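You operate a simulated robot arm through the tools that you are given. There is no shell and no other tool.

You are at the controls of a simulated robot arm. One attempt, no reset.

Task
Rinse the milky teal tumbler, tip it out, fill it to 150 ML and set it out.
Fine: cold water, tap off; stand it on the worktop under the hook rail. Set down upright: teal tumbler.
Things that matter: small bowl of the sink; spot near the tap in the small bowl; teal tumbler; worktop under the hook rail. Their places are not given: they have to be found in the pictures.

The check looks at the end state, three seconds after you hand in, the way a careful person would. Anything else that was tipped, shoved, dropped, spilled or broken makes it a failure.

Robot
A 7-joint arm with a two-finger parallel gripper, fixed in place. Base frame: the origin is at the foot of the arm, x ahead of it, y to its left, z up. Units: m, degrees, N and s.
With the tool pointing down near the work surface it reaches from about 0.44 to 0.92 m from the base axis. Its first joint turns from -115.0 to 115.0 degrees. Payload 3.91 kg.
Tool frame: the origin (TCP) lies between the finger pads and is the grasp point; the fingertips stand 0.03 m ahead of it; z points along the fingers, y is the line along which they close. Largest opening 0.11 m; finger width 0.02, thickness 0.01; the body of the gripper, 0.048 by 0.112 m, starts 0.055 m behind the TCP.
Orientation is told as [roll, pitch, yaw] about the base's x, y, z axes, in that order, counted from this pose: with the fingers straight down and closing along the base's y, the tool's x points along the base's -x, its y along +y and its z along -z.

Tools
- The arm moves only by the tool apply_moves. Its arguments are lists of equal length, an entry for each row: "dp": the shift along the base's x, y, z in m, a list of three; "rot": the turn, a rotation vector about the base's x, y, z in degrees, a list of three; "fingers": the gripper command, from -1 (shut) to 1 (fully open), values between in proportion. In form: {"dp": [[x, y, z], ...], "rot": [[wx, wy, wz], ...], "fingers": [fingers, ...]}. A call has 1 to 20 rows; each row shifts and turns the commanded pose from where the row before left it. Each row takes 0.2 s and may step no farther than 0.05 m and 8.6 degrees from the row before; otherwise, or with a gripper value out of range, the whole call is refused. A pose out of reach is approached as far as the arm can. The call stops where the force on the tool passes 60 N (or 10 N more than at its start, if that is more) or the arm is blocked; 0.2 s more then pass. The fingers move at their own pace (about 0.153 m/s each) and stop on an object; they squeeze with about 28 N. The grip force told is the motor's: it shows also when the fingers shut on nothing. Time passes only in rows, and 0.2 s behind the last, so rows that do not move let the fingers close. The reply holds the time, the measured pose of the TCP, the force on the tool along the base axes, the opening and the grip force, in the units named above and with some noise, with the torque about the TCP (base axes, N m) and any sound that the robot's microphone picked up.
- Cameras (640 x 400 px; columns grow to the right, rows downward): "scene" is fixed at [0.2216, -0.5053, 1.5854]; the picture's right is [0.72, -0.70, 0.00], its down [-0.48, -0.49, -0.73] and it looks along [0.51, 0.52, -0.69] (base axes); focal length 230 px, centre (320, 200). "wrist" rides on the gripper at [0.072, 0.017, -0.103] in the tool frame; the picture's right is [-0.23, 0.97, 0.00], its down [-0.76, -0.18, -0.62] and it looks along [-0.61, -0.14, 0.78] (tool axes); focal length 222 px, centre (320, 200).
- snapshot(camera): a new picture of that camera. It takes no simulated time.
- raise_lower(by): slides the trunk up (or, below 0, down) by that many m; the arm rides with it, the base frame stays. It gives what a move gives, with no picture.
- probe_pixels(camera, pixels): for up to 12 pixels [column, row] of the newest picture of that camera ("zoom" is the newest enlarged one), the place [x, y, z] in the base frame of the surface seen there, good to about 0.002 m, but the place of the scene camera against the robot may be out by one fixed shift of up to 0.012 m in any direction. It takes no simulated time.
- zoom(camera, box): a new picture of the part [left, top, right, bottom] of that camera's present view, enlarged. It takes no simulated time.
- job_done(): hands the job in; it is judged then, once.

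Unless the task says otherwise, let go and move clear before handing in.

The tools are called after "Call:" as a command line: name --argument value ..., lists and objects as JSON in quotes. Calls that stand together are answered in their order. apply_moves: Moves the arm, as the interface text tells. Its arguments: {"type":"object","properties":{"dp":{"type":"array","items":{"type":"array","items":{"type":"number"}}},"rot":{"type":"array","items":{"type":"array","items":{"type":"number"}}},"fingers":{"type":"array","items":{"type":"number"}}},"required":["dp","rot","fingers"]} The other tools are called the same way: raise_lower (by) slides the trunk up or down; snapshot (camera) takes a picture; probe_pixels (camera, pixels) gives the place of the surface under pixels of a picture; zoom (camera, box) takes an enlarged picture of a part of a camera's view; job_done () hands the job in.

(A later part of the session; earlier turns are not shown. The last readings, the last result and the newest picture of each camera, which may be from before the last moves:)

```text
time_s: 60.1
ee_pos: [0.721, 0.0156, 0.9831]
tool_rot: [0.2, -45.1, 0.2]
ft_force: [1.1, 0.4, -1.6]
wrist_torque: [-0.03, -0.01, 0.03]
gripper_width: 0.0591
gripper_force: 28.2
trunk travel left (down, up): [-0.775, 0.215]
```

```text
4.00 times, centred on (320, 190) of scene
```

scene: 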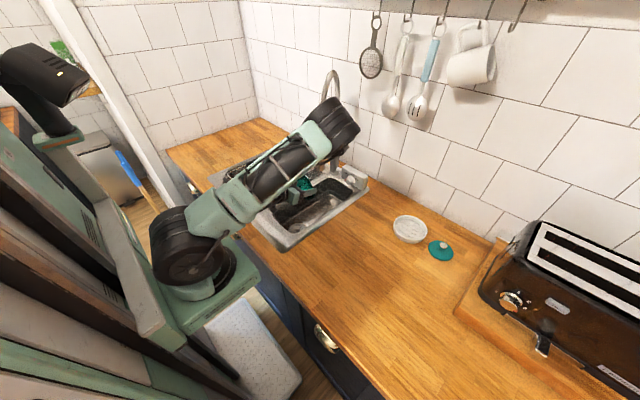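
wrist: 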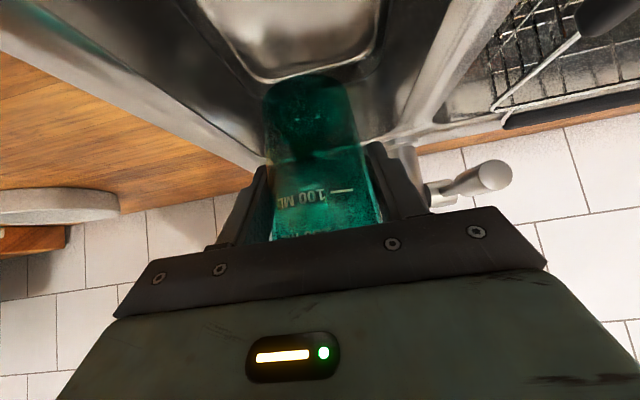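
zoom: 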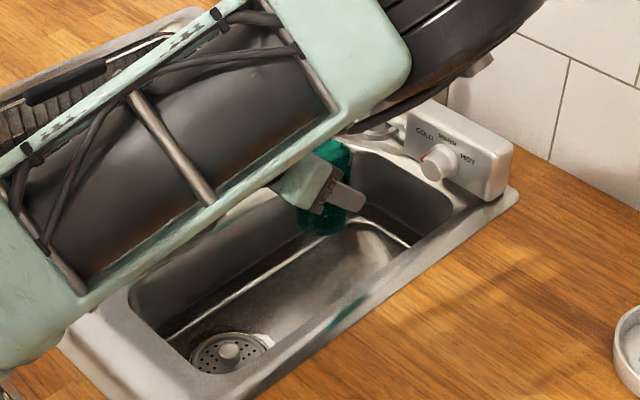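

It's aligned at (0.721, 0.0156) with the same tilt as when grasped. I'll lower it to the bowl floor, slowly at the end.

Call:
apply_moves --dp '[[0, 0, -0.0125], [0, 0, -0.0125], [0, 0, -0.0125], [0, 0, -0.0125], [0, 0, -0.0125], [0, 0, -0.0125], [0, 0, -0.0125], [0, 0, -0.0125], [0, 0, -0.01], [0, 0, -0.006], [0, 0, -0.005], [0, 0, -0.004], [0, 0, -0.003], [0, 0, 0]]' --rot '[[0, 0, 0], [0, 0, 0], [0, 0, 0], [0, 0, 0], [0, 0, 0], [0, 0, 0], [0, 0, 0], [0, 0, 0], [0, 0, 0], [0, 0, 0], [0, 0, 0], [0, 0, 0], [0, 0, 0], [0, 0, 0]]' --fingers '[-1, -1, -1, -1, -1, -1, -1, -1, -1, -1, -1, -1, -1, -1]'

Call:
snapshot --camera "wrist"

```text
time_s: 63.1
ee_pos: [0.7219, 0.0158, 0.8567]
tool_rot: [0.2, -45.0, 0.1]
ft_force: [-0.1, 0.2, -0.7]
wrist_torque: [0.03, 0.02, 0.04]
gripper_width: 0.059
gripper_force: 28.0
trunk travel left (down, up): [-0.775, 0.215]
```

```text
taken
```

wrist: 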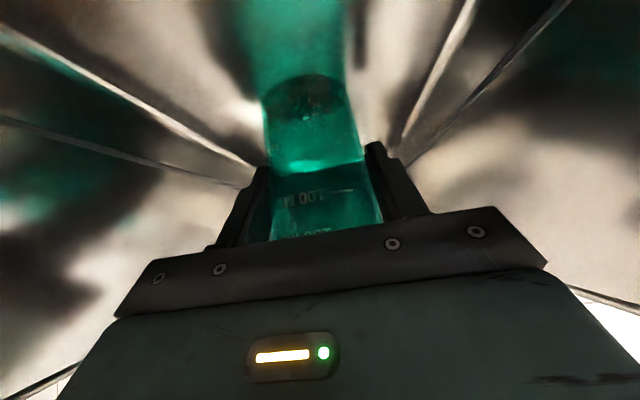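

Nearly on the floor: z 0.8567 against 0.8563 at the grasp, with the load dropping to −0.7 N. I'll nudge down about 1 mm to confirm contact before letting go.

Call:
apply_moves --dp '[[0, 0, -0.0008], [0, 0, 0]]' --rot '[[0, 0, 0], [0, 0, 0]]' --fingers '[-1, -1]'

```text
time_s: 63.7
ee_pos: [0.7217, 0.0171, 0.8575]
tool_rot: [0.1, -45.2, 0.1]
ft_force: [-2.3, -2.3, 12.3]
wrist_torque: [0.08, 0.18, 0.03]
gripper_width: 0.059
gripper_force: 27.9
trunk travel left (down, up): [-0.775, 0.215]
```

Contact is confirmed at 12 N upward. I'll ease up slightly, open the fingers, then raise straight up to z≈0.955 and back out.

Call:
apply_moves --dp '[[0, 0, 0.0006], [0, 0, 0], [0, 0, 0], [0, 0, 0], [0, 0, 0]]' --rot '[[0, 0, 0], [0, 0, 0], [0, 0, 0], [0, 0, 0], [0, 0, 0]]' --fingers '[-1, 0.2, 0.55, 0.55, 0.55]'

Call:
snapshot --camera "wrist"

```text
time_s: 64.9
ee_pos: [0.7217, 0.0178, 0.8549]
tool_rot: [0.2, -45.0, 0.1]
ft_force: [0.3, -0.3, -1.2]
wrist_torque: [0.03, 0.01, -0.01]
gripper_width: 0.0853
gripper_force: 0.1
trunk travel left (down, up): [-0.775, 0.215]
```

```text
taken
```

wrist: 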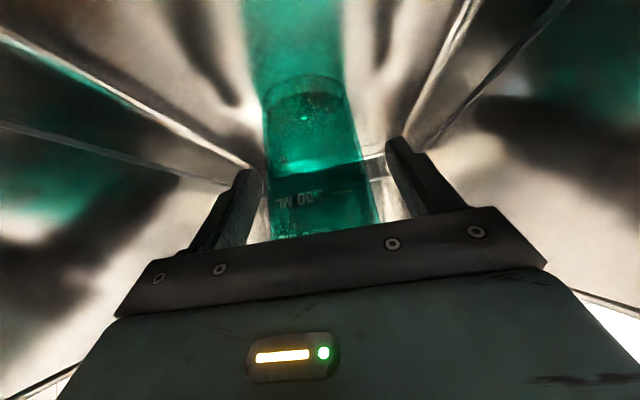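

Released, and the tumbler stands upright. I'll rise, back away from the nozzle, shift left and return to the lever approach pose.

Call:
apply_moves --dp '[[0, 0, 0.013], [0, 0, 0.013], [0, 0, 0.013], [0, 0, 0.013], [0, 0, 0.013], [0, 0, 0.013], [0, 0, 0.013], [0, 0, 0.013], [0, 0, 0.013], [0, 0, 0.013], [-0.02, 0, 0.003], [-0.02, 0, 0.004], [-0.02, 0, 0.004], [-0.02, 0, 0.004], [0, 0, 0]]' --rot '[[0, 0, 0], [0, 0, 0], [0, 0, 0], [0, 0, 0], [0, 0, 0], [0, 0, 0], [0, 0, 0], [0, 0, 0], [0, 0, 0], [0, 0, 0], [0, 0, 0], [0, 0, 0], [0, 0, 0], [0, 0, 0], [0, 0, 0]]' --fingers '[0.55, 0.55, 0.55, 0.55, 0.55, 0.55, 0.55, 0.55, 0.55, 0.55, 0.3, 0.1, 0, 0, 0]'

Call:
apply_moves --dp '[[0, 0.0212, 0], [0, 0.0212, 0], [0, 0.0212, 0], [0, 0.0212, 0], [0, 0.0212, 0], [0, 0.0212, 0], [0.015, 0, 0], [0.015, 0, 0], [0.015, 0, 0], [0, 0, 0]]' --rot '[[0, 0, 0], [0, 0, 0], [0, 0, 0], [0, 0, 0], [0, 0, 0], [0, 0, 0], [0, 0, 0], [0, 0, 0], [0, 0, 0], [0, 0, 0]]' --fingers '[0, 0, 0, 0, 0, 0, 0, 0, 0, 0]'

Call:
snapshot --camera "wrist"

Call:
zoom --camera "wrist" --box '[90, 0, 210, 120]'

Call:
zoom --camera "scene" --box '[304, 190, 336, 222]'

```text
time_s: 68.1
ee_pos: [0.6418, 0.0154, 1.0005]
tool_rot: [0.2, -45.0, 0.1]
ft_force: [0.3, -0.9, 0.0]
wrist_torque: [0.01, -0.01, 0.02]
gripper_width: 0.0551
gripper_force: 0.1
trunk travel left (down, up): [-0.775, 0.215]
```

```text
time_s: 70.3
ee_pos: [0.6869, 0.1445, 1.0005]
tool_rot: [0.1, -45.0, 0.2]
ft_force: [-0.5, 0.1, 0.0]
wrist_torque: [0.0, 0.0, -0.01]
gripper_width: 0.0549
gripper_force: 0.1
trunk travel left (down, up): [-0.775, 0.215]
```

```text
taken
```

wrist: 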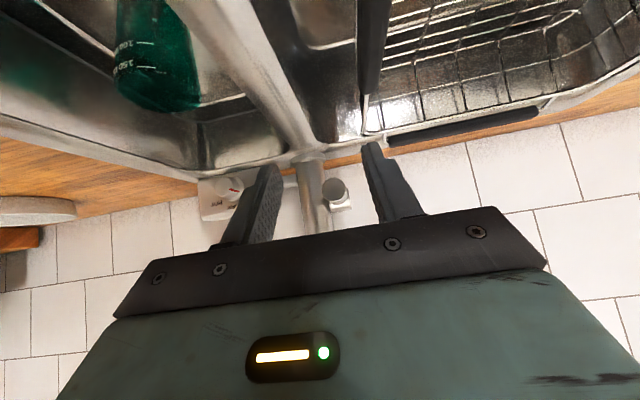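

```text
3.33 times, centred on (150, 60) of wrist
```

zoom: 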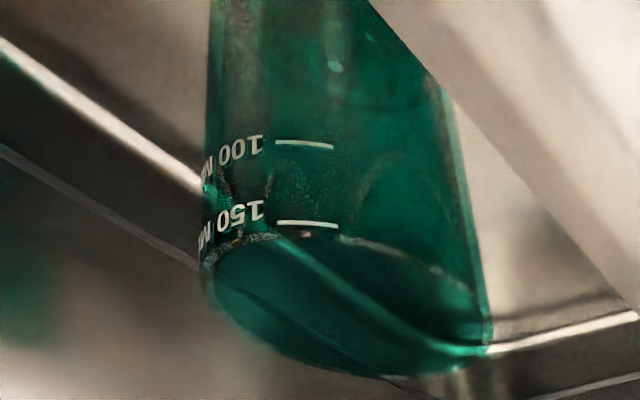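

```text
12.50 times, centred on (320, 206) of scene
```

zoom: 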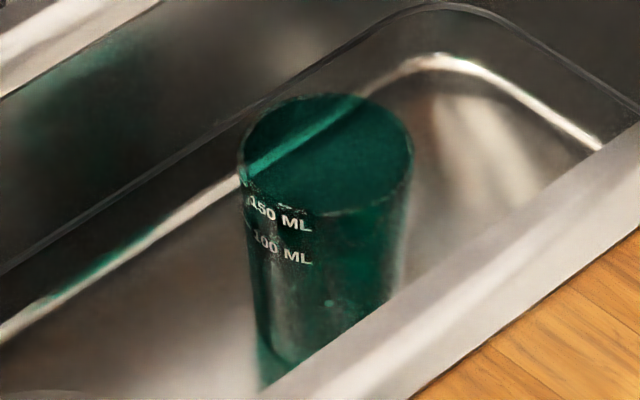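

The tumbler is back in the same place and looks rinsed, with the pale patch at the bottom gone. Next I'll grip the lever again for the final fill.

Call:
apply_moves --dp '[[0.01643, 0.0001, -0.0017], [0.01643, 0.0001, -0.0017], [0.01643, 0.0001, -0.0017], [0.01643, 0.0001, -0.0017], [0.01643, 0.0001, -0.0017], [0.01643, 0, -0.0017], [0.01643, 0, -0.0017], [0, 0, 0], [0, 0, 0], [0, 0, 0], [0, 0, 0]]' --rot '[[0, 0, 0], [0, 0, 0], [0, 0, 0], [0, 0, 0], [0, 0, 0], [0, 0, 0], [0, 0, 0], [0, 0, 0], [0, 0, 0], [0, 0, 0], [0, 0, 0]]' --fingers '[0, 0, 0, 0, 0, 0, 0, 0, -1, -1, -1]'

Call:
snapshot --camera "wrist"

Call:
zoom --camera "scene" --box '[290, 140, 370, 220]'

```text
time_s: 72.7
ee_pos: [0.8034, 0.1455, 0.9909]
tool_rot: [0.2, -45.0, 0.1]
ft_force: [3.8, 8.0, -1.5]
wrist_torque: [0.12, 0.18, -0.77]
gripper_width: 0.0245
gripper_force: 44.9
trunk travel left (down, up): [-0.775, 0.215]
```

```text
taken
```

wrist: 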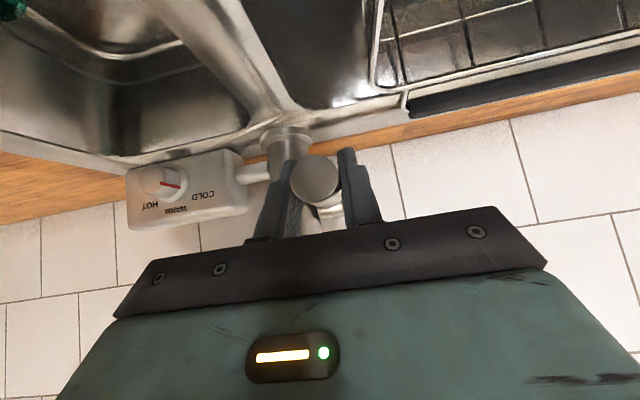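

```text
5.00 times, centred on (330, 180) of scene
```

zoom: 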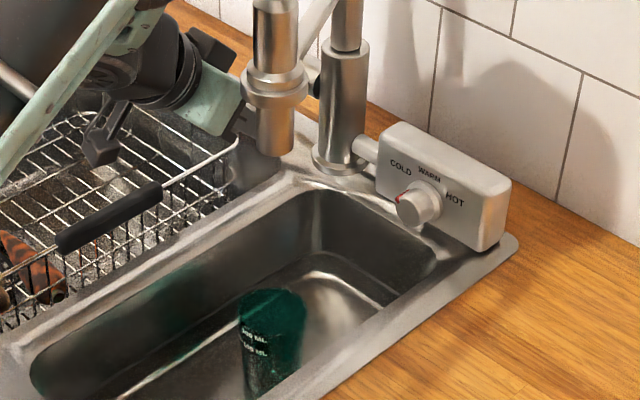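

The lever is gripped and no water is running. I'll lift it the same 8° and let it flow for about 4 seconds.

Call:
apply_moves --dp '[[0.0002, 0, 0.0064], [0.0006, 0, 0.0064], [0, 0, 0], [0, 0, 0], [0, 0, 0], [0, 0, 0], [0, 0, 0], [0, 0, 0], [0, 0, 0], [0, 0, 0], [0, 0, 0], [0, 0, 0], [0, 0, 0], [0, 0, 0], [0, 0, 0], [0, 0, 0], [0, 0, 0], [0, 0, 0], [0, 0, 0], [0, 0, 0]]' --rot '[[0, 4, 0], [0, 4, 0], [0, 0, 0], [0, 0, 0], [0, 0, 0], [0, 0, 0], [0, 0, 0], [0, 0, 0], [0, 0, 0], [0, 0, 0], [0, 0, 0], [0, 0, 0], [0, 0, 0], [0, 0, 0], [0, 0, 0], [0, 0, 0], [0, 0, 0], [0, 0, 0], [0, 0, 0], [0, 0, 0]]' --fingers '[-1, -1, -1, -1, -1, -1, -1, -1, -1, -1, -1, -1, -1, -1, -1, -1, -1, -1, -1, -1]'

Call:
zoom --camera "scene" --box '[304, 190, 336, 222]'

```text
time_s: 76.9
ee_pos: [0.8047, 0.1443, 1.0026]
tool_rot: [0.2, -37.0, 0.1]
ft_force: [17.4, 23.0, 10.2]
wrist_torque: [-0.02, -1.08, -0.68]
gripper_width: 0.0247
gripper_force: 44.4
trunk travel left (down, up): [-0.775, 0.215]
```

```text
12.50 times, centred on (320, 206) of scene
```

zoom: 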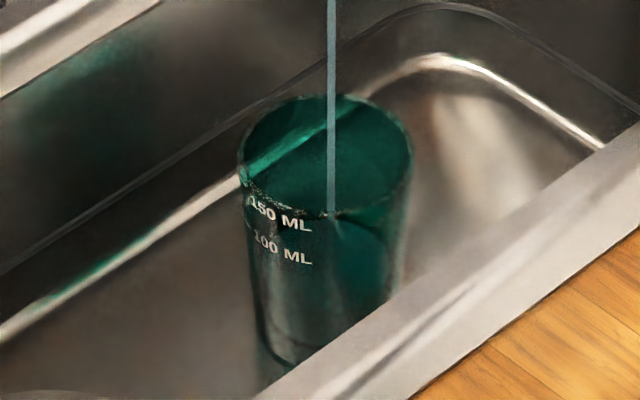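

The stream now meets the surface at around (335,230). I'll hold for another ~2 s and look again.

Call:
apply_moves --dp '[[0, 0, 0], [0, 0, 0], [0, 0, 0], [0, 0, 0], [0, 0, 0], [0, 0, 0], [0, 0, 0], [0, 0, 0], [0, 0, 0]]' --rot '[[0, 0, 0], [0, 0, 0], [0, 0, 0], [0, 0, 0], [0, 0, 0], [0, 0, 0], [0, 0, 0], [0, 0, 0], [0, 0, 0]]' --fingers '[-1, -1, -1, -1, -1, -1, -1, -1, -1]'

Call:
zoom --camera "scene" --box '[304, 190, 336, 222]'

```text
time_s: 78.9
ee_pos: [0.8033, 0.1444, 1.0028]
tool_rot: [0.2, -37.0, 0.3]
ft_force: [16.6, 23.3, 8.7]
wrist_torque: [-0.03, -0.92, -0.7]
gripper_width: 0.0241
gripper_force: 44.6
trunk travel left (down, up): [-0.775, 0.215]
```

```text
12.50 times, centred on (320, 206) of scene
```

zoom: 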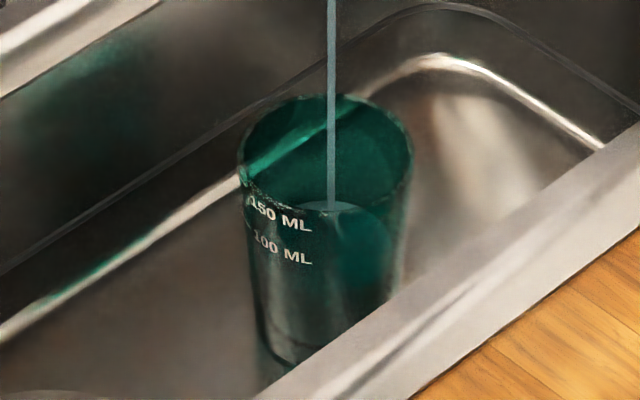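

The surface edge now shows just inside the front rim at (325,205), which puts the level near z 0.84, or about 50 ml. That suggests 8–9 ml/s, so I'll hold another 4 s.

Call:
apply_moves --dp '[[0, 0, 0], [0, 0, 0], [0, 0, 0], [0, 0, 0], [0, 0, 0], [0, 0, 0], [0, 0, 0], [0, 0, 0], [0, 0, 0], [0, 0, 0], [0, 0, 0], [0, 0, 0], [0, 0, 0], [0, 0, 0], [0, 0, 0], [0, 0, 0], [0, 0, 0], [0, 0, 0], [0, 0, 0]]' --rot '[[0, 0, 0], [0, 0, 0], [0, 0, 0], [0, 0, 0], [0, 0, 0], [0, 0, 0], [0, 0, 0], [0, 0, 0], [0, 0, 0], [0, 0, 0], [0, 0, 0], [0, 0, 0], [0, 0, 0], [0, 0, 0], [0, 0, 0], [0, 0, 0], [0, 0, 0], [0, 0, 0], [0, 0, 0]]' --fingers '[-1, -1, -1, -1, -1, -1, -1, -1, -1, -1, -1, -1, -1, -1, -1, -1, -1, -1, -1]'

Call:
zoom --camera "scene" --box '[304, 190, 336, 222]'

```text
time_s: 82.9
ee_pos: [0.8035, 0.1444, 1.0019]
tool_rot: [0.1, -37.1, 0.2]
ft_force: [14.5, 23.3, 4.2]
wrist_torque: [-0.03, -0.52, -0.68]
gripper_width: 0.0247
gripper_force: 45.1
trunk travel left (down, up): [-0.775, 0.215]
```

```text
12.50 times, centred on (320, 206) of scene
```

zoom: 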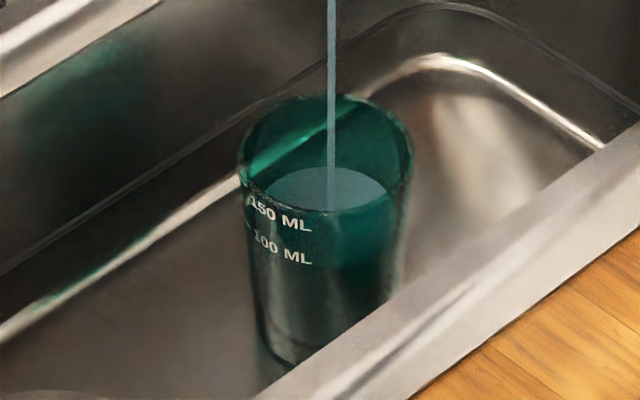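

The surface is clearly visible with its far edge at y≈168, giving z≈0.854 (about 78 ml) and a rate of about 9 ml/s. At 150 ML the far edge should be near y≈103, so I'll hold 4 more seconds.

Call:
apply_moves --dp '[[0, 0, 0], [0, 0, 0], [0, 0, 0], [0, 0, 0], [0, 0, 0], [0, 0, 0], [0, 0, 0], [0, 0, 0], [0, 0, 0], [0, 0, 0], [0, 0, 0], [0, 0, 0], [0, 0, 0], [0, 0, 0], [0, 0, 0], [0, 0, 0], [0, 0, 0], [0, 0, 0], [0, 0, 0]]' --rot '[[0, 0, 0], [0, 0, 0], [0, 0, 0], [0, 0, 0], [0, 0, 0], [0, 0, 0], [0, 0, 0], [0, 0, 0], [0, 0, 0], [0, 0, 0], [0, 0, 0], [0, 0, 0], [0, 0, 0], [0, 0, 0], [0, 0, 0], [0, 0, 0], [0, 0, 0], [0, 0, 0], [0, 0, 0]]' --fingers '[-1, -1, -1, -1, -1, -1, -1, -1, -1, -1, -1, -1, -1, -1, -1, -1, -1, -1, -1]'

Call:
zoom --camera "scene" --box '[304, 190, 336, 222]'

```text
time_s: 86.9
ee_pos: [0.8021, 0.145, 1.0028]
tool_rot: [0.2, -36.9, 0.2]
ft_force: [9.6, 23.0, 0.5]
wrist_torque: [0.0, -0.08, -0.66]
gripper_width: 0.0247
gripper_force: 44.9
trunk travel left (down, up): [-0.775, 0.215]
```

```text
12.50 times, centred on (320, 206) of scene
```

zoom: 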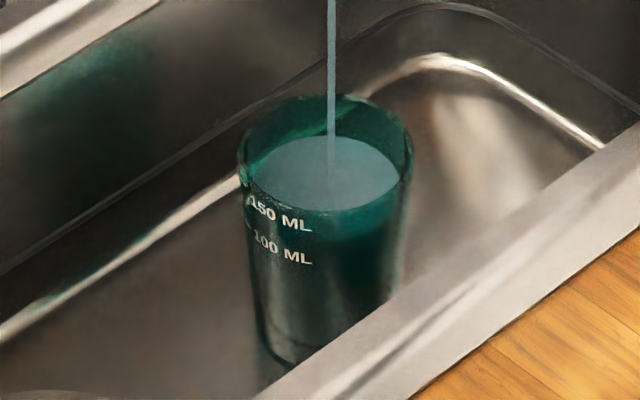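

The far edge is at y≈136, so z≈0.870 and about 114 ml. I'll hold 2 more seconds and look again.

Call:
apply_moves --dp '[[0, 0, 0], [0, 0, 0], [0, 0, 0], [0, 0, 0], [0, 0, 0], [0, 0, 0], [0, 0, 0], [0, 0, 0], [0, 0, 0]]' --rot '[[0, 0, 0], [0, 0, 0], [0, 0, 0], [0, 0, 0], [0, 0, 0], [0, 0, 0], [0, 0, 0], [0, 0, 0], [0, 0, 0]]' --fingers '[-1, -1, -1, -1, -1, -1, -1, -1, -1]'

Call:
zoom --camera "scene" --box '[308, 192, 332, 212]'

Call:
zoom --camera "scene" --box '[304, 190, 336, 222]'

```text
time_s: 88.9
ee_pos: [0.8036, 0.1453, 1.0018]
tool_rot: [0.1, -36.9, 0.1]
ft_force: [7.1, 23.7, -0.6]
wrist_torque: [-0.01, -0.06, -0.66]
gripper_width: 0.0244
gripper_force: 44.4
trunk travel left (down, up): [-0.775, 0.215]
```

```text
16.00 times, centred on (320, 202) of scene
```

zoom: 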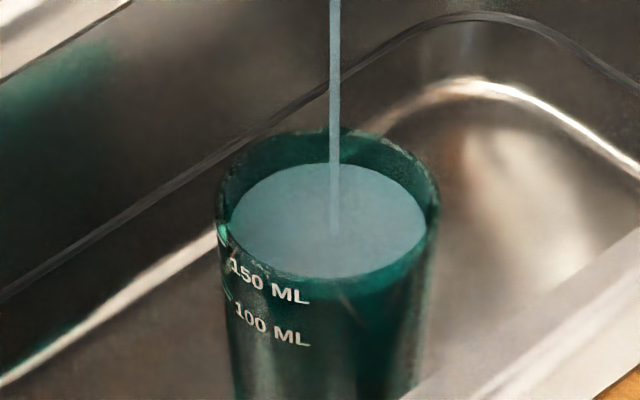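

```text
12.50 times, centred on (320, 206) of scene
```

zoom: 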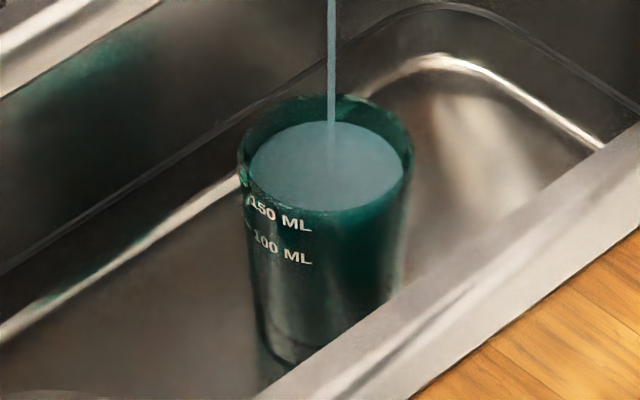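

The far edge is at y≈121, so I estimate about 132 ml. I'll probe the water surface and the rim for a direct height reading; no time passes meanwhile.

Call:
probe_pixels --camera "zoom" --pixels '[[300, 160], [360, 160], [300, 190], [310, 140], [285, 170], [375, 180], [250, 185], [408, 160], [320, 97], [285, 205], [240, 150], [345, 190]]'

```text
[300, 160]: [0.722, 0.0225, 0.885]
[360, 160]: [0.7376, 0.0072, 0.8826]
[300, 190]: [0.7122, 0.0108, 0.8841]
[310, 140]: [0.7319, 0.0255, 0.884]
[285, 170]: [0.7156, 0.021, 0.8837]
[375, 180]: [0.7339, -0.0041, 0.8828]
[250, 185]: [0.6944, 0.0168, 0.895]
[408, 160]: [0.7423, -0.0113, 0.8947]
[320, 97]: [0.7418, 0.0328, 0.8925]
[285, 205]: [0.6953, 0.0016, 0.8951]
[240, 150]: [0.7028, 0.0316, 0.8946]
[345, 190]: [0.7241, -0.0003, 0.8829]
```

Direct reading: the surface is at 0.8836 and the rim at 0.8945 in scene heights. The 150 mark is about 2.6 mm below the rim, so about 8 mm, or 19 ml, remains. I'll hold seven more rows, then close the lever, which should land around 147 ml.

Call:
apply_moves --dp '[[0, 0, 0], [0, 0, 0], [0, 0, 0], [0, 0, 0], [0, 0, 0], [0, 0, 0], [0, 0, 0], [-0.0006, 0, -0.0064], [-0.0002, 0, -0.0064], [0, 0, -0.001], [0, 0, 0]]' --rot '[[0, 0, 0], [0, 0, 0], [0, 0, 0], [0, 0, 0], [0, 0, 0], [0, 0, 0], [0, 0, 0], [0, -4, 0], [0, -4, 0], [0, 0, 0], [0, 0, 0]]' --fingers '[-1, -1, -1, -1, -1, -1, -1, -1, -1, -1, -1]'

Call:
zoom --camera "scene" --box '[304, 160, 346, 218]'

Call:
zoom --camera "scene" --box '[304, 190, 336, 222]'

Call:
probe_pixels --camera "zoom" --pixels '[[300, 160], [360, 160], [300, 190], [310, 140], [285, 170], [375, 170], [250, 185], [408, 160], [320, 97], [285, 205], [240, 150], [345, 190]]'

```text
time_s: 91.3
ee_pos: [0.8019, 0.1444, 0.9896]
tool_rot: [0.2, -45.1, 0.3]
ft_force: [8.3, 22.2, 5.6]
wrist_torque: [0.17, 0.49, -0.71]
gripper_width: 0.0247
gripper_force: 44.9
trunk travel left (down, up): [-0.775, 0.215]
```

```text
6.90 times, centred on (325, 189) of scene
```

zoom: 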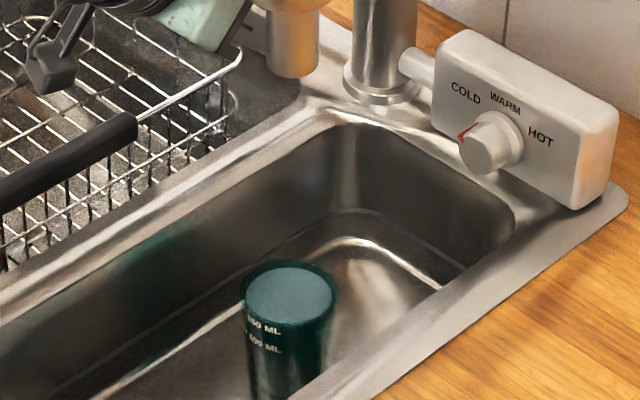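

```text
12.50 times, centred on (320, 206) of scene
```

zoom: 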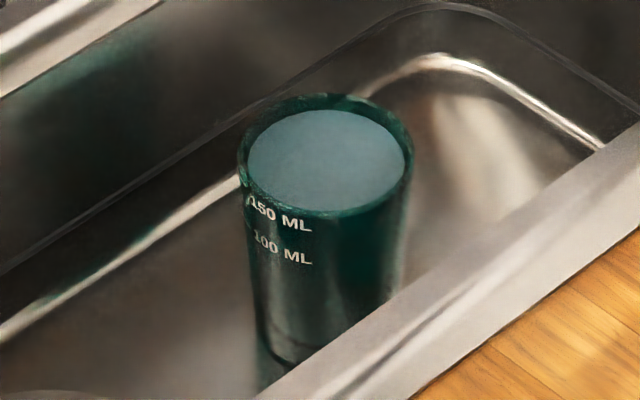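

```text
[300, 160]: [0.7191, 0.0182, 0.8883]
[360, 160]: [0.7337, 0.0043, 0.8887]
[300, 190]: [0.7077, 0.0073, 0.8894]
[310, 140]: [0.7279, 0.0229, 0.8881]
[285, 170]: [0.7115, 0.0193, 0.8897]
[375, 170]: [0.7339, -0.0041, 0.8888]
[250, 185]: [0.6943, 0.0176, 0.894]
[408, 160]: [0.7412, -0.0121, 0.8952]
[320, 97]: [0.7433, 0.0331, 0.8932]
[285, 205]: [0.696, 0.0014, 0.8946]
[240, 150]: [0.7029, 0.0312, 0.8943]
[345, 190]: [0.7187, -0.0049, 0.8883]
```

The stream is off, and the surface is now 5.5 mm below the rim, about 143 ml. I'll top up with a very short opening, about 4–5 ml more.

Call:
apply_moves --dp '[[0.0002, 0, 0.0074], [0.0006, 0, 0.0064], [0, 0, 0], [-0.0006, 0, -0.0064], [-0.0002, 0, -0.0064], [0, 0, -0.001], [0, 0, 0], [0, 0, 0]]' --rot '[[0, 4, 0], [0, 4, 0], [0, 0, 0], [0, -4, 0], [0, -4, 0], [0, 0, 0], [0, 0, 0], [0, 0, 0]]' --fingers '[-1, -1, -1, -1, -1, -1, -1, -1]'

Call:
zoom --camera "scene" --box '[304, 160, 346, 218]'

Call:
zoom --camera "scene" --box '[304, 190, 336, 222]'

Call:
probe_pixels --camera "zoom" --pixels '[[300, 160], [360, 160], [300, 190], [310, 140], [285, 170], [375, 170], [250, 185], [408, 160], [320, 97], [285, 205], [240, 150], [345, 190]]'

```text
time_s: 93.1
ee_pos: [0.8023, 0.1448, 0.9888]
tool_rot: [0.1, -45.1, 0.2]
ft_force: [17.2, 22.1, 9.9]
wrist_torque: [0.06, 0.28, -0.73]
gripper_width: 0.0244
gripper_force: 45.0
trunk travel left (down, up): [-0.775, 0.215]
```

```text
6.90 times, centred on (325, 189) of scene
```

zoom: 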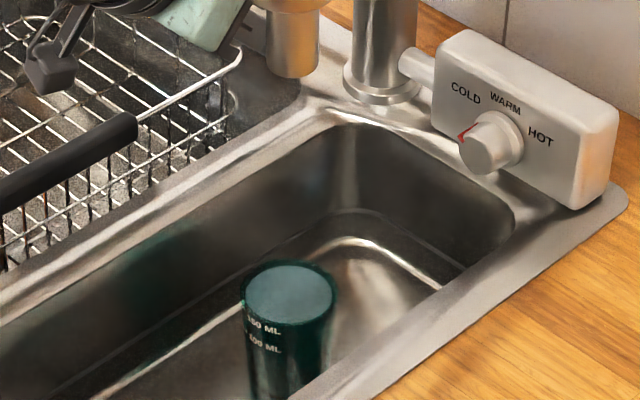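

```text
12.50 times, centred on (320, 206) of scene
```

zoom: 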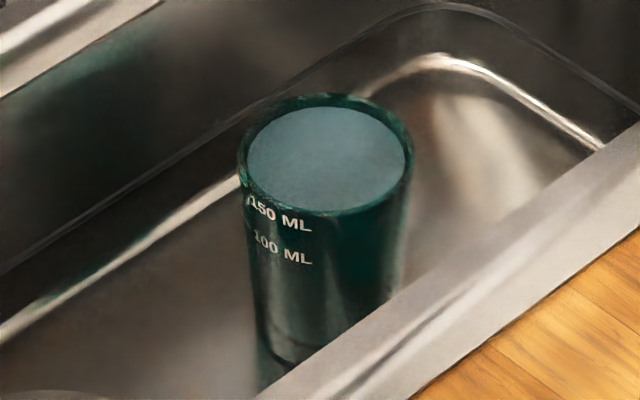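

```text
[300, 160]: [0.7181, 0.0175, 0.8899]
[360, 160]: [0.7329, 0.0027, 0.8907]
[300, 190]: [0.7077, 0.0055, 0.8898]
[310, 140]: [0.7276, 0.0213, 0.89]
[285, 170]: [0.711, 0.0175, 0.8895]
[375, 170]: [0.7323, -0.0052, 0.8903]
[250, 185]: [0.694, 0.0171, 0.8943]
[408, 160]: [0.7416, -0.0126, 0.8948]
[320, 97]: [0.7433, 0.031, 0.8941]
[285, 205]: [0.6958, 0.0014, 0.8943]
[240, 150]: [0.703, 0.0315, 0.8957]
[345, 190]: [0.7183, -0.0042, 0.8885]
```

Off again, with the surface 4.8 mm below the rim, so about 145–146 ml. One more identical short opening (about 2–3 ml) should bring it to the mark.

Call:
apply_moves --dp '[[0.0002, 0, 0.0074], [0.0006, 0, 0.0064], [0, 0, 0], [-0.0006, 0, -0.0064], [-0.0002, 0, -0.0064], [0, 0, -0.001], [0, 0, 0], [0, 0, 0]]' --rot '[[0, 4, 0], [0, 4, 0], [0, 0, 0], [0, -4, 0], [0, -4, 0], [0, 0, 0], [0, 0, 0], [0, 0, 0]]' --fingers '[-1, -1, -1, -1, -1, -1, -1, -1]'

Call:
zoom --camera "scene" --box '[304, 160, 346, 218]'

Call:
zoom --camera "scene" --box '[304, 190, 336, 222]'

Call:
probe_pixels --camera "zoom" --pixels '[[300, 160], [360, 160], [300, 190], [310, 140], [285, 170], [375, 170], [250, 185], [408, 160], [320, 97], [285, 205], [240, 150], [345, 190]]'

```text
time_s: 94.9
ee_pos: [0.8014, 0.1447, 0.9888]
tool_rot: [0.2, -45.0, 0.1]
ft_force: [5.2, 15.5, 7.9]
wrist_torque: [0.02, 0.55, -0.64]
gripper_width: 0.0243
gripper_force: 45.4
trunk travel left (down, up): [-0.775, 0.215]
```

```text
6.90 times, centred on (325, 189) of scene
```

zoom: 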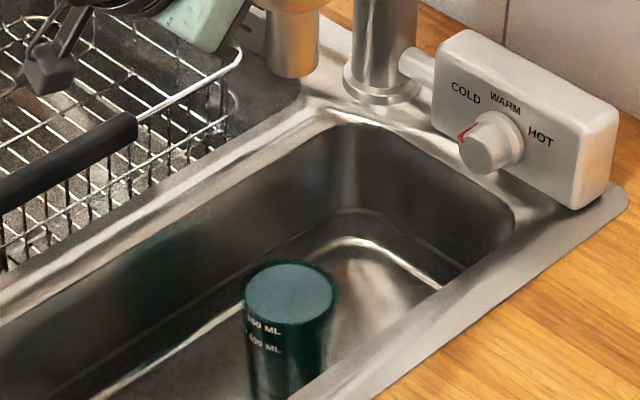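

```text
12.50 times, centred on (320, 206) of scene
```

zoom: 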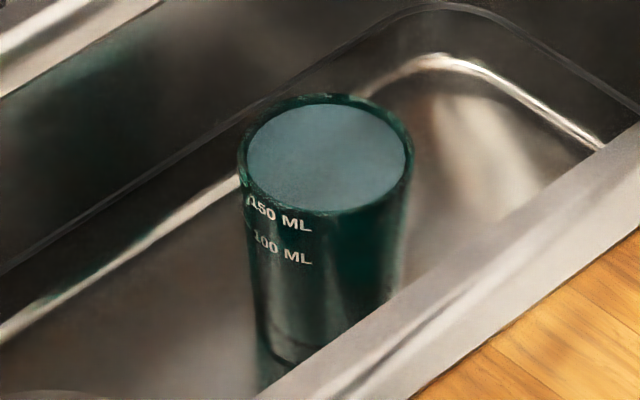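

```text
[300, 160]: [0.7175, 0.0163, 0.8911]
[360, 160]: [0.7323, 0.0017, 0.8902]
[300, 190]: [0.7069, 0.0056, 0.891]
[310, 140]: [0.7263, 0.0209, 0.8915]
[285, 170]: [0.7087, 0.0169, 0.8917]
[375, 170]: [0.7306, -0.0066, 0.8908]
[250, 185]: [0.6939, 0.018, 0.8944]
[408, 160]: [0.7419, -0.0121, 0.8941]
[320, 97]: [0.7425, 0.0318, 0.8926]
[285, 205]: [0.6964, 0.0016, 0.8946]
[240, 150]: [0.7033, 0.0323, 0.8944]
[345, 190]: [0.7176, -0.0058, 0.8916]
```

The surface is now about 3.3 mm below the rim, practically at the 150 mark, and the tap shows no stream. I'll release the lever and back off.

Call:
apply_moves --dp '[[0, 0, 0], [0, 0, 0], [0, 0, 0], [-0.0168, 0, 0.0015], [-0.0168, 0, 0.0015], [-0.0168, 0, 0.0015], [-0.0168, 0, 0.0015], [-0.0168, 0, 0.0015], [-0.0168, 0, 0.0015], [-0.0168, 0, 0.0015], [0, 0, 0]]' --rot '[[0, 0, 0], [0, 0, 0], [0, 0, 0], [0, 0, 0], [0, 0, 0], [0, 0, 0], [0, 0, 0], [0, 0, 0], [0, 0, 0], [0, 0, 0], [0, 0, 0]]' --fingers '[0, 0, 0, 0, 0, 0, 0, 0, 0, 0, 0]'

Call:
snapshot --camera "wrist"

Call:
zoom --camera "wrist" --box '[90, 0, 210, 120]'

Call:
zoom --camera "scene" --box '[290, 140, 370, 220]'

```text
time_s: 97.3
ee_pos: [0.6822, 0.1453, 0.9972]
tool_rot: [0.0, -45.0, 0.1]
ft_force: [-0.7, 0.1, 0.5]
wrist_torque: [0.01, 0.0, -0.02]
gripper_width: 0.0549
gripper_force: 0.1
trunk travel left (down, up): [-0.775, 0.215]
```

```text
taken
```

wrist: 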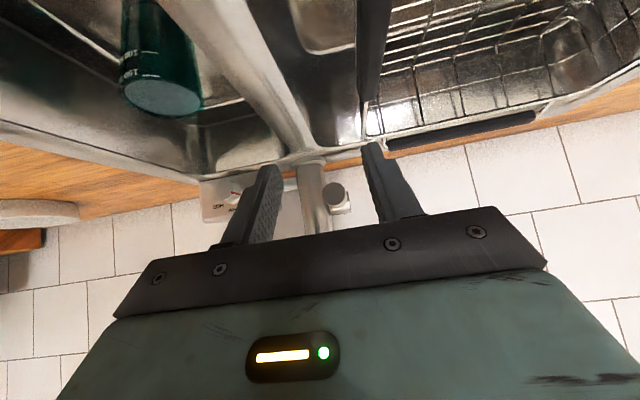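

```text
3.33 times, centred on (150, 60) of wrist
```

zoom: 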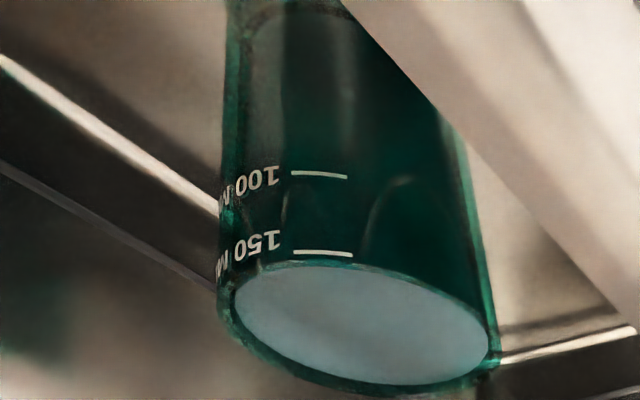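

```text
5.00 times, centred on (330, 180) of scene
```

zoom: 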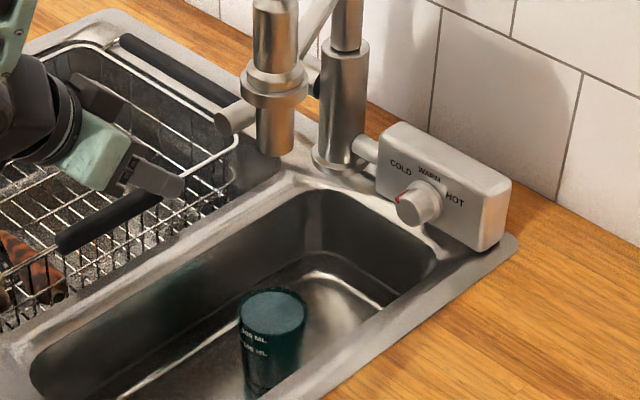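

The tap is off and the surface shows right at the brim line. I'll probe with the wrist camera, which has no fixed shift, to compare the water surface with the 150 mark.

Call:
probe_pixels --camera "wrist" --pixels '[[159, 96], [150, 92], [165, 100], [170, 92], [145, 88], [160, 104], [150.6, 75.9], [155, 76.3], [146, 75.6], [150, 52.6], [155, 53], [150, 78.6]]'

Call:
probe_pixels --camera "wrist" --pixels '[[155, 98], [163, 95], [175, 100], [140, 90], [150, 100], [168, 106], [122, 88], [203, 105], [130, 102], [190, 114], [150.6, 75.6], [148, 52.4]]'

```text
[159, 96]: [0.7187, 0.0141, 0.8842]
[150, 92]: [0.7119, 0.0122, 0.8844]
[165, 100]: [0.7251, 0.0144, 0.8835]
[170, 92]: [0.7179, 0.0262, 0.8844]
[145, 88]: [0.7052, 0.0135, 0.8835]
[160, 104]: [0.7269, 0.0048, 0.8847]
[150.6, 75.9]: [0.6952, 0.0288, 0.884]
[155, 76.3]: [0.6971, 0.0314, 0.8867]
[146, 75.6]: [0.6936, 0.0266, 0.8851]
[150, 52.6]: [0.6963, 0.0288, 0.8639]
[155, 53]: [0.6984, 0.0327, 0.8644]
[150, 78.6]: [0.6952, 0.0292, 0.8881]
```

```text
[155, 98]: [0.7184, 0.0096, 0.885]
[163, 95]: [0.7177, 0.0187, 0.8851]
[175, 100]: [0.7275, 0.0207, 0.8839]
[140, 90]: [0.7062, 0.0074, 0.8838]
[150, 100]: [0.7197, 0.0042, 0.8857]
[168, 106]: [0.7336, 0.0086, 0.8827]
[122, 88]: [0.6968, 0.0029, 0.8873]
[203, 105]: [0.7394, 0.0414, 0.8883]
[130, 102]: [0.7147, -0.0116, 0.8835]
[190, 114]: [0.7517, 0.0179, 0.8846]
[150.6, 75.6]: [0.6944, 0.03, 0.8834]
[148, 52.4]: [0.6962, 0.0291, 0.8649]
```

The surface averages 0.8842 against the mark's 0.8848, so about 148–149 ml. Now I'll go back around to above the tumbler for the grasp, with fingers open to 0.085.

Call:
apply_moves --dp '[[-0.0205, 0, 0], [-0.0205, 0, 0], [0, -0.0216, 0], [0, -0.0216, 0], [0, -0.0216, 0], [0, -0.0216, 0], [0, -0.0216, 0], [0, -0.0216, 0], [0, 0, -0.0145], [0, 0, -0.0145], [0.02, 0, 0], [0.02, 0, 0], [0.02, 0, 0], [0.02, 0, 0], [0, 0, 0], [0, 0, 0]]' --rot '[[0, 0, 0], [0, 0, 0], [0, 0, 0], [0, 0, 0], [0, 0, 0], [0, 0, 0], [0, 0, 0], [0, 0, 0], [0, 0, 0], [0, 0, 0], [0, 0, 0], [0, 0, 0], [0, 0, 0], [0, 0, 0], [0, 0, 0], [0, 0, 0]]' --fingers '[0, 0, 0, 0, 0, 0, 0.3, 0.55, 0.55, 0.55, 0.55, 0.55, 0.55, 0.55, 0.55, 0.55]'

Call:
snapshot --camera "wrist"

Call:
zoom --camera "scene" --box '[270, 140, 370, 240]'

```text
time_s: 100.7
ee_pos: [0.725, 0.0163, 0.9696]
tool_rot: [0.2, -45.0, 0.2]
ft_force: [-0.3, 0.1, -0.2]
wrist_torque: [0.0, 0.01, 0.01]
gripper_width: 0.0854
gripper_force: 0.0
trunk travel left (down, up): [-0.775, 0.215]
```

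```text
taken
```

wrist: 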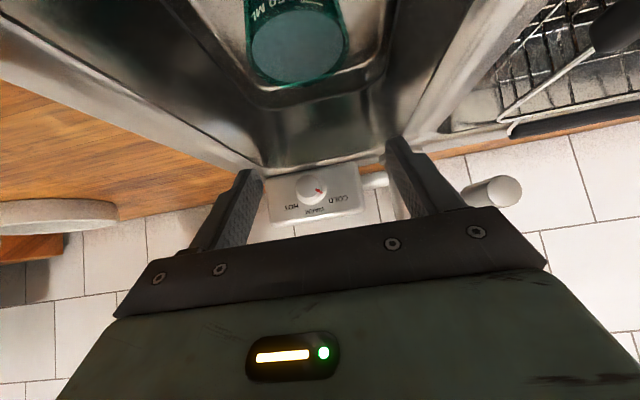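

```text
4.00 times, centred on (320, 190) of scene
```

zoom: 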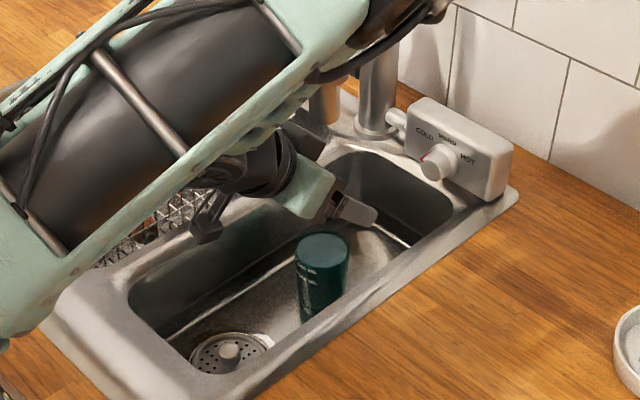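

TCP is 3 mm too far forward of the tumbler centre (0.722, 0.0165). I'll correct that and lower straight down to the same grasp height.

Call:
apply_moves --dp '[[-0.003, 0, -0.0125], [0, 0, -0.0125], [0, 0, -0.0125], [0, 0, -0.0125], [0, 0, -0.0125], [0, 0, -0.0125], [0, 0, -0.0125], [0, 0, -0.0125], [0, 0, -0.0115], [0, 0, 0]]' --rot '[[0, 0, 0], [0, 0, 0], [0, 0, 0], [0, 0, 0], [0, 0, 0], [0, 0, 0], [0, 0, 0], [0, 0, 0], [0, 0, 0], [0, 0, 0]]' --fingers '[0.55, 0.55, 0.55, 0.55, 0.55, 0.55, 0.55, 0.55, 0.55, 0.55]'

Call:
snapshot --camera "wrist"

```text
time_s: 102.9
ee_pos: [0.722, 0.016, 0.8585]
tool_rot: [0.1, -44.9, 0.1]
ft_force: [0.4, 0.3, 0.2]
wrist_torque: [0.01, 0.03, -0.02]
gripper_width: 0.0852
gripper_force: 0.2
trunk travel left (down, up): [-0.775, 0.215]
```

```text
taken
```

wrist: 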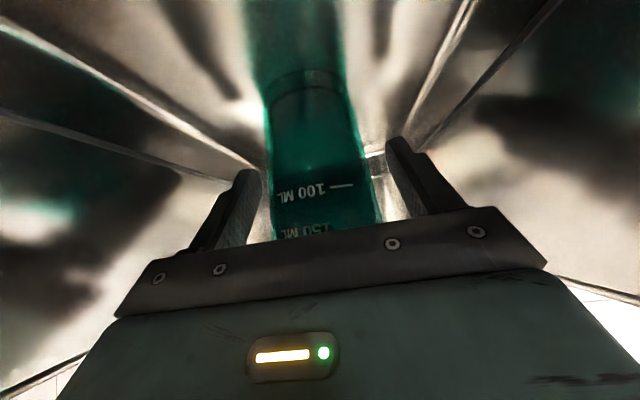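

The fingers straddle the full tumbler. I'll close gently in steps.

Call:
apply_moves --dp '[[0, 0.0004, 0], [0, 0, 0], [0, 0, 0], [0, 0, 0], [0, 0, 0], [0, 0, 0]]' --rot '[[0, 0, 0], [0, 0, 0], [0, 0, 0], [0, 0, 0], [0, 0, 0], [0, 0, 0]]' --fingers '[0.3, 0.15, 0.09, 0.0, -1, -1]'

Call:
snapshot --camera "wrist"

```text
time_s: 104.3
ee_pos: [0.7206, 0.0146, 0.8601]
tool_rot: [0.0, -45.1, 0.2]
ft_force: [-0.5, 0.5, 1.1]
wrist_torque: [-0.02, 0.0, -0.02]
gripper_width: 0.0592
gripper_force: 28.1
trunk travel left (down, up): [-0.775, 0.215]
```

```text
taken
```

wrist: 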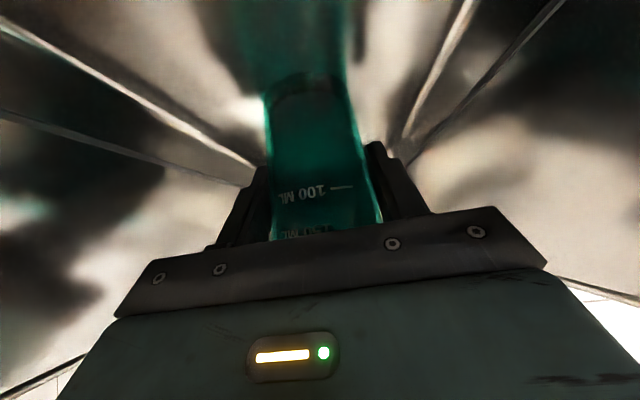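

Gripped with 28 N and undisturbed. I'll lift very smoothly so the nearly full tumbler doesn't slosh.

Call:
apply_moves --dp '[[0, 0, 0.001], [0, 0, 0.002], [0, 0, 0.004], [0, 0, 0.006], [0, 0, 0.007], [0, 0, 0.008], [0, 0, 0.008], [0, 0, 0.008], [0, 0, 0.008], [0, 0, 0.008], [0, 0, 0.008], [0, 0, 0.008], [0, 0, 0.008], [0, 0, 0.008], [0, 0, 0.007], [0, 0, 0.006], [0, 0, 0.005], [0, 0, 0.003], [0, 0, 0.002], [0, 0, 0]]' --rot '[[0, 0, 0], [0, 0, 0], [0, 0, 0], [0, 0, 0], [0, 0, 0], [0, 0, 0], [0, 0, 0], [0, 0, 0], [0, 0, 0], [0, 0, 0], [0, 0, 0], [0, 0, 0], [0, 0, 0], [0, 0, 0], [0, 0, 0], [0, 0, 0], [0, 0, 0], [0, 0, 0], [0, 0, 0], [0, 0, 0]]' --fingers '[-1, -1, -1, -1, -1, -1, -1, -1, -1, -1, -1, -1, -1, -1, -1, -1, -1, -1, -1, -1]'

Call:
snapshot --camera "wrist"

Call:
snapshot --camera "scene"

```text
time_s: 108.5
ee_pos: [0.7198, 0.015, 0.9731]
tool_rot: [0.1, -45.0, 0.2]
ft_force: [0.5, -0.4, -2.5]
wrist_torque: [0.01, 0.0, 0.03]
gripper_width: 0.0592
gripper_force: 28.4
trunk travel left (down, up): [-0.775, 0.215]
```

```text
taken
```

wrist: 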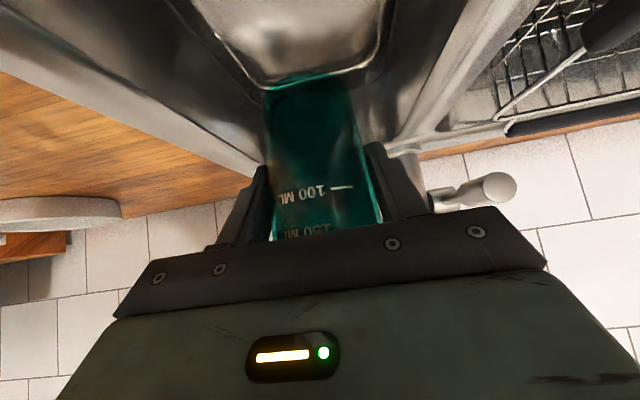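

```text
taken
```

scene: 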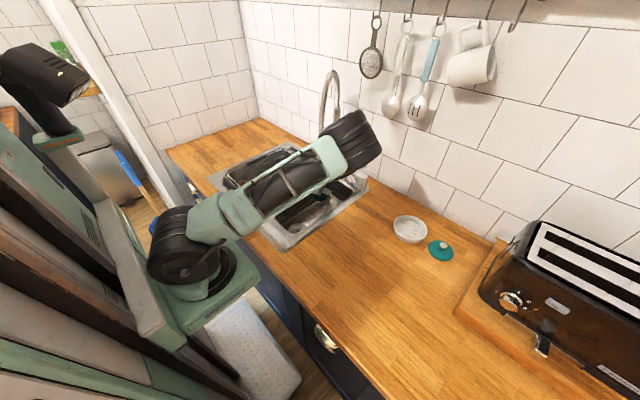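

Lifted to z 0.973 with no sign of a spill. I need about 2 cm more to clear the sink rim, and I'll check where the elbow is before carrying to the right.

Call:
apply_moves --dp '[[0, 0, 0.002], [0, 0, 0.003], [0, 0, 0.004], [0, 0, 0.004], [0, 0, 0.004], [0, 0, 0.002], [0, 0, 0.001], [0, 0, 0]]' --rot '[[0, 0, 0], [0, 0, 0], [0, 0, 0], [0, 0, 0], [0, 0, 0], [0, 0, 0], [0, 0, 0], [0, 0, 0]]' --fingers '[-1, -1, -1, -1, -1, -1, -1, -1]'

Call:
snapshot --camera "scene"

Call:
probe_pixels --camera "scene" --pixels '[[355, 140], [370, 150], [380, 150], [350, 115], [330, 160], [340, 150], [395, 100], [417, 105], [375, 70], [470, 65], [395, 215], [380, 215]]'

Call:
snapshot --camera "wrist"

Call:
probe_pixels --camera "wrist" --pixels '[[60, 215], [100, 205], [115, 215], [100, 160], [150, 190], [60, 150], [20, 245], [200, 175]]'

```text
time_s: 110.3
ee_pos: [0.7191, 0.0163, 0.9932]
tool_rot: [0.2, -45.0, 0.2]
ft_force: [-1.3, -0.9, -1.6]
wrist_torque: [-0.02, -0.11, -0.01]
gripper_width: 0.0591
gripper_force: 28.3
trunk travel left (down, up): [-0.775, 0.215]
```

```text
taken
```

scene: 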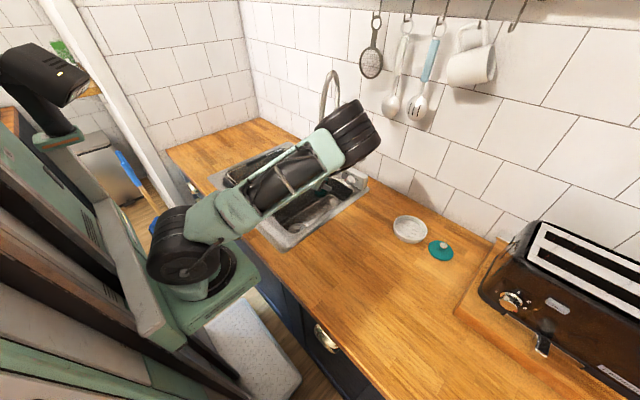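

```text
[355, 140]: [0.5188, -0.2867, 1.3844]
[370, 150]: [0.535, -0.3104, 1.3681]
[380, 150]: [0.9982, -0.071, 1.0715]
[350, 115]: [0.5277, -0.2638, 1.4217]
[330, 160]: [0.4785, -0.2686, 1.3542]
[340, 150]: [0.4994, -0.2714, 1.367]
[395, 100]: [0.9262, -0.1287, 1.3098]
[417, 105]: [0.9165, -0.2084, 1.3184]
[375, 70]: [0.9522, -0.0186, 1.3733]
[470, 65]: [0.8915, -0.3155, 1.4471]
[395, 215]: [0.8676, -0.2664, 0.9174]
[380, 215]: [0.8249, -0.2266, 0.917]
```

```text
taken
```

wrist: 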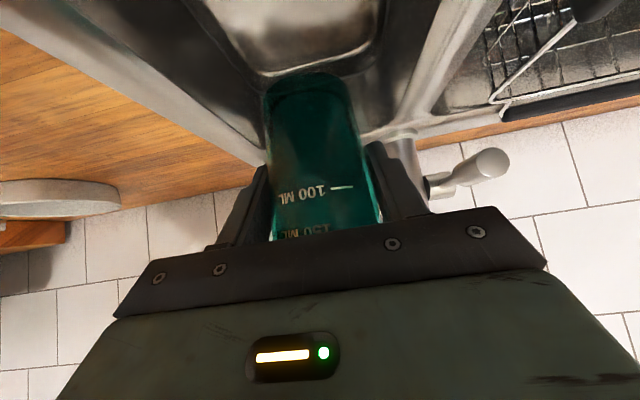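

```text
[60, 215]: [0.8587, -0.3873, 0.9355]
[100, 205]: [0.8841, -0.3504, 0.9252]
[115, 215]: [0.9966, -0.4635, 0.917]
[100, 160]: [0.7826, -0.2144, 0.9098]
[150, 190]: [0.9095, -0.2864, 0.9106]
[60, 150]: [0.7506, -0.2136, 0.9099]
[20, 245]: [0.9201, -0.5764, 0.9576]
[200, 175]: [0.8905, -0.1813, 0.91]
```

The worktop height is 0.910 and the elbow is far from the wall utensils. I'll carry the tumbler smoothly to the right (−y) in two stages at this height, starting with about 0.098 m.

Call:
apply_moves --dp '[[0, -0.002, 0], [0, -0.004, 0], [0, -0.006, 0], [0, -0.008, 0], [0, -0.01, 0], [0, -0.01, 0], [0, -0.01, 0], [0, -0.01, 0], [0, -0.01, 0], [0, -0.01, 0], [0, -0.008, 0], [0, -0.006, 0], [0, -0.003, 0], [0, -0.001, 0], [0, 0, 0]]' --rot '[[0, 0, 0], [0, 0, 0], [0, 0, 0], [0, 0, 0], [0, 0, 0], [0, 0, 0], [0, 0, 0], [0, 0, 0], [0, 0, 0], [0, 0, 0], [0, 0, 0], [0, 0, 0], [0, 0, 0], [0, 0, 0], [0, 0, 0]]' --fingers '[-1, -1, -1, -1, -1, -1, -1, -1, -1, -1, -1, -1, -1, -1, -1]'

Call:
snapshot --camera "scene"

Call:
snapshot --camera "wrist"

```text
time_s: 113.5
ee_pos: [0.7212, -0.0845, 0.9923]
tool_rot: [0.1, -45.0, 0.1]
ft_force: [-0.4, -0.1, -0.9]
wrist_torque: [0.03, 0.02, -0.01]
gripper_width: 0.0591
gripper_force: 27.6
trunk travel left (down, up): [-0.775, 0.215]
```

```text
taken
```

scene: 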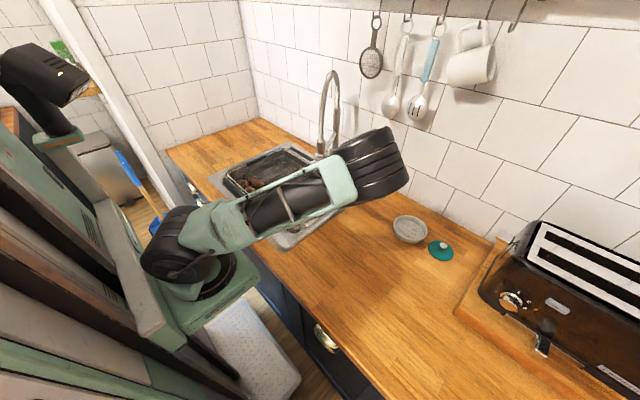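

```text
taken
```

wrist: 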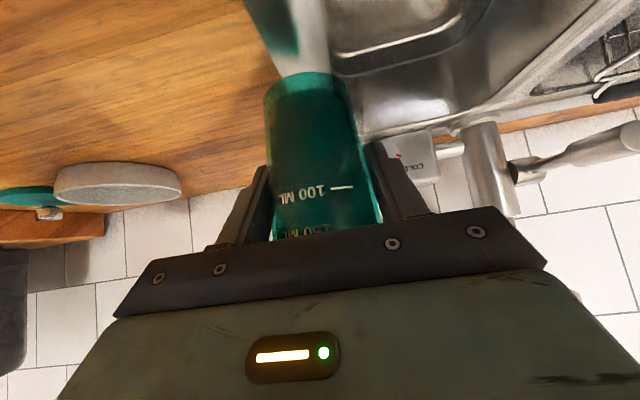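

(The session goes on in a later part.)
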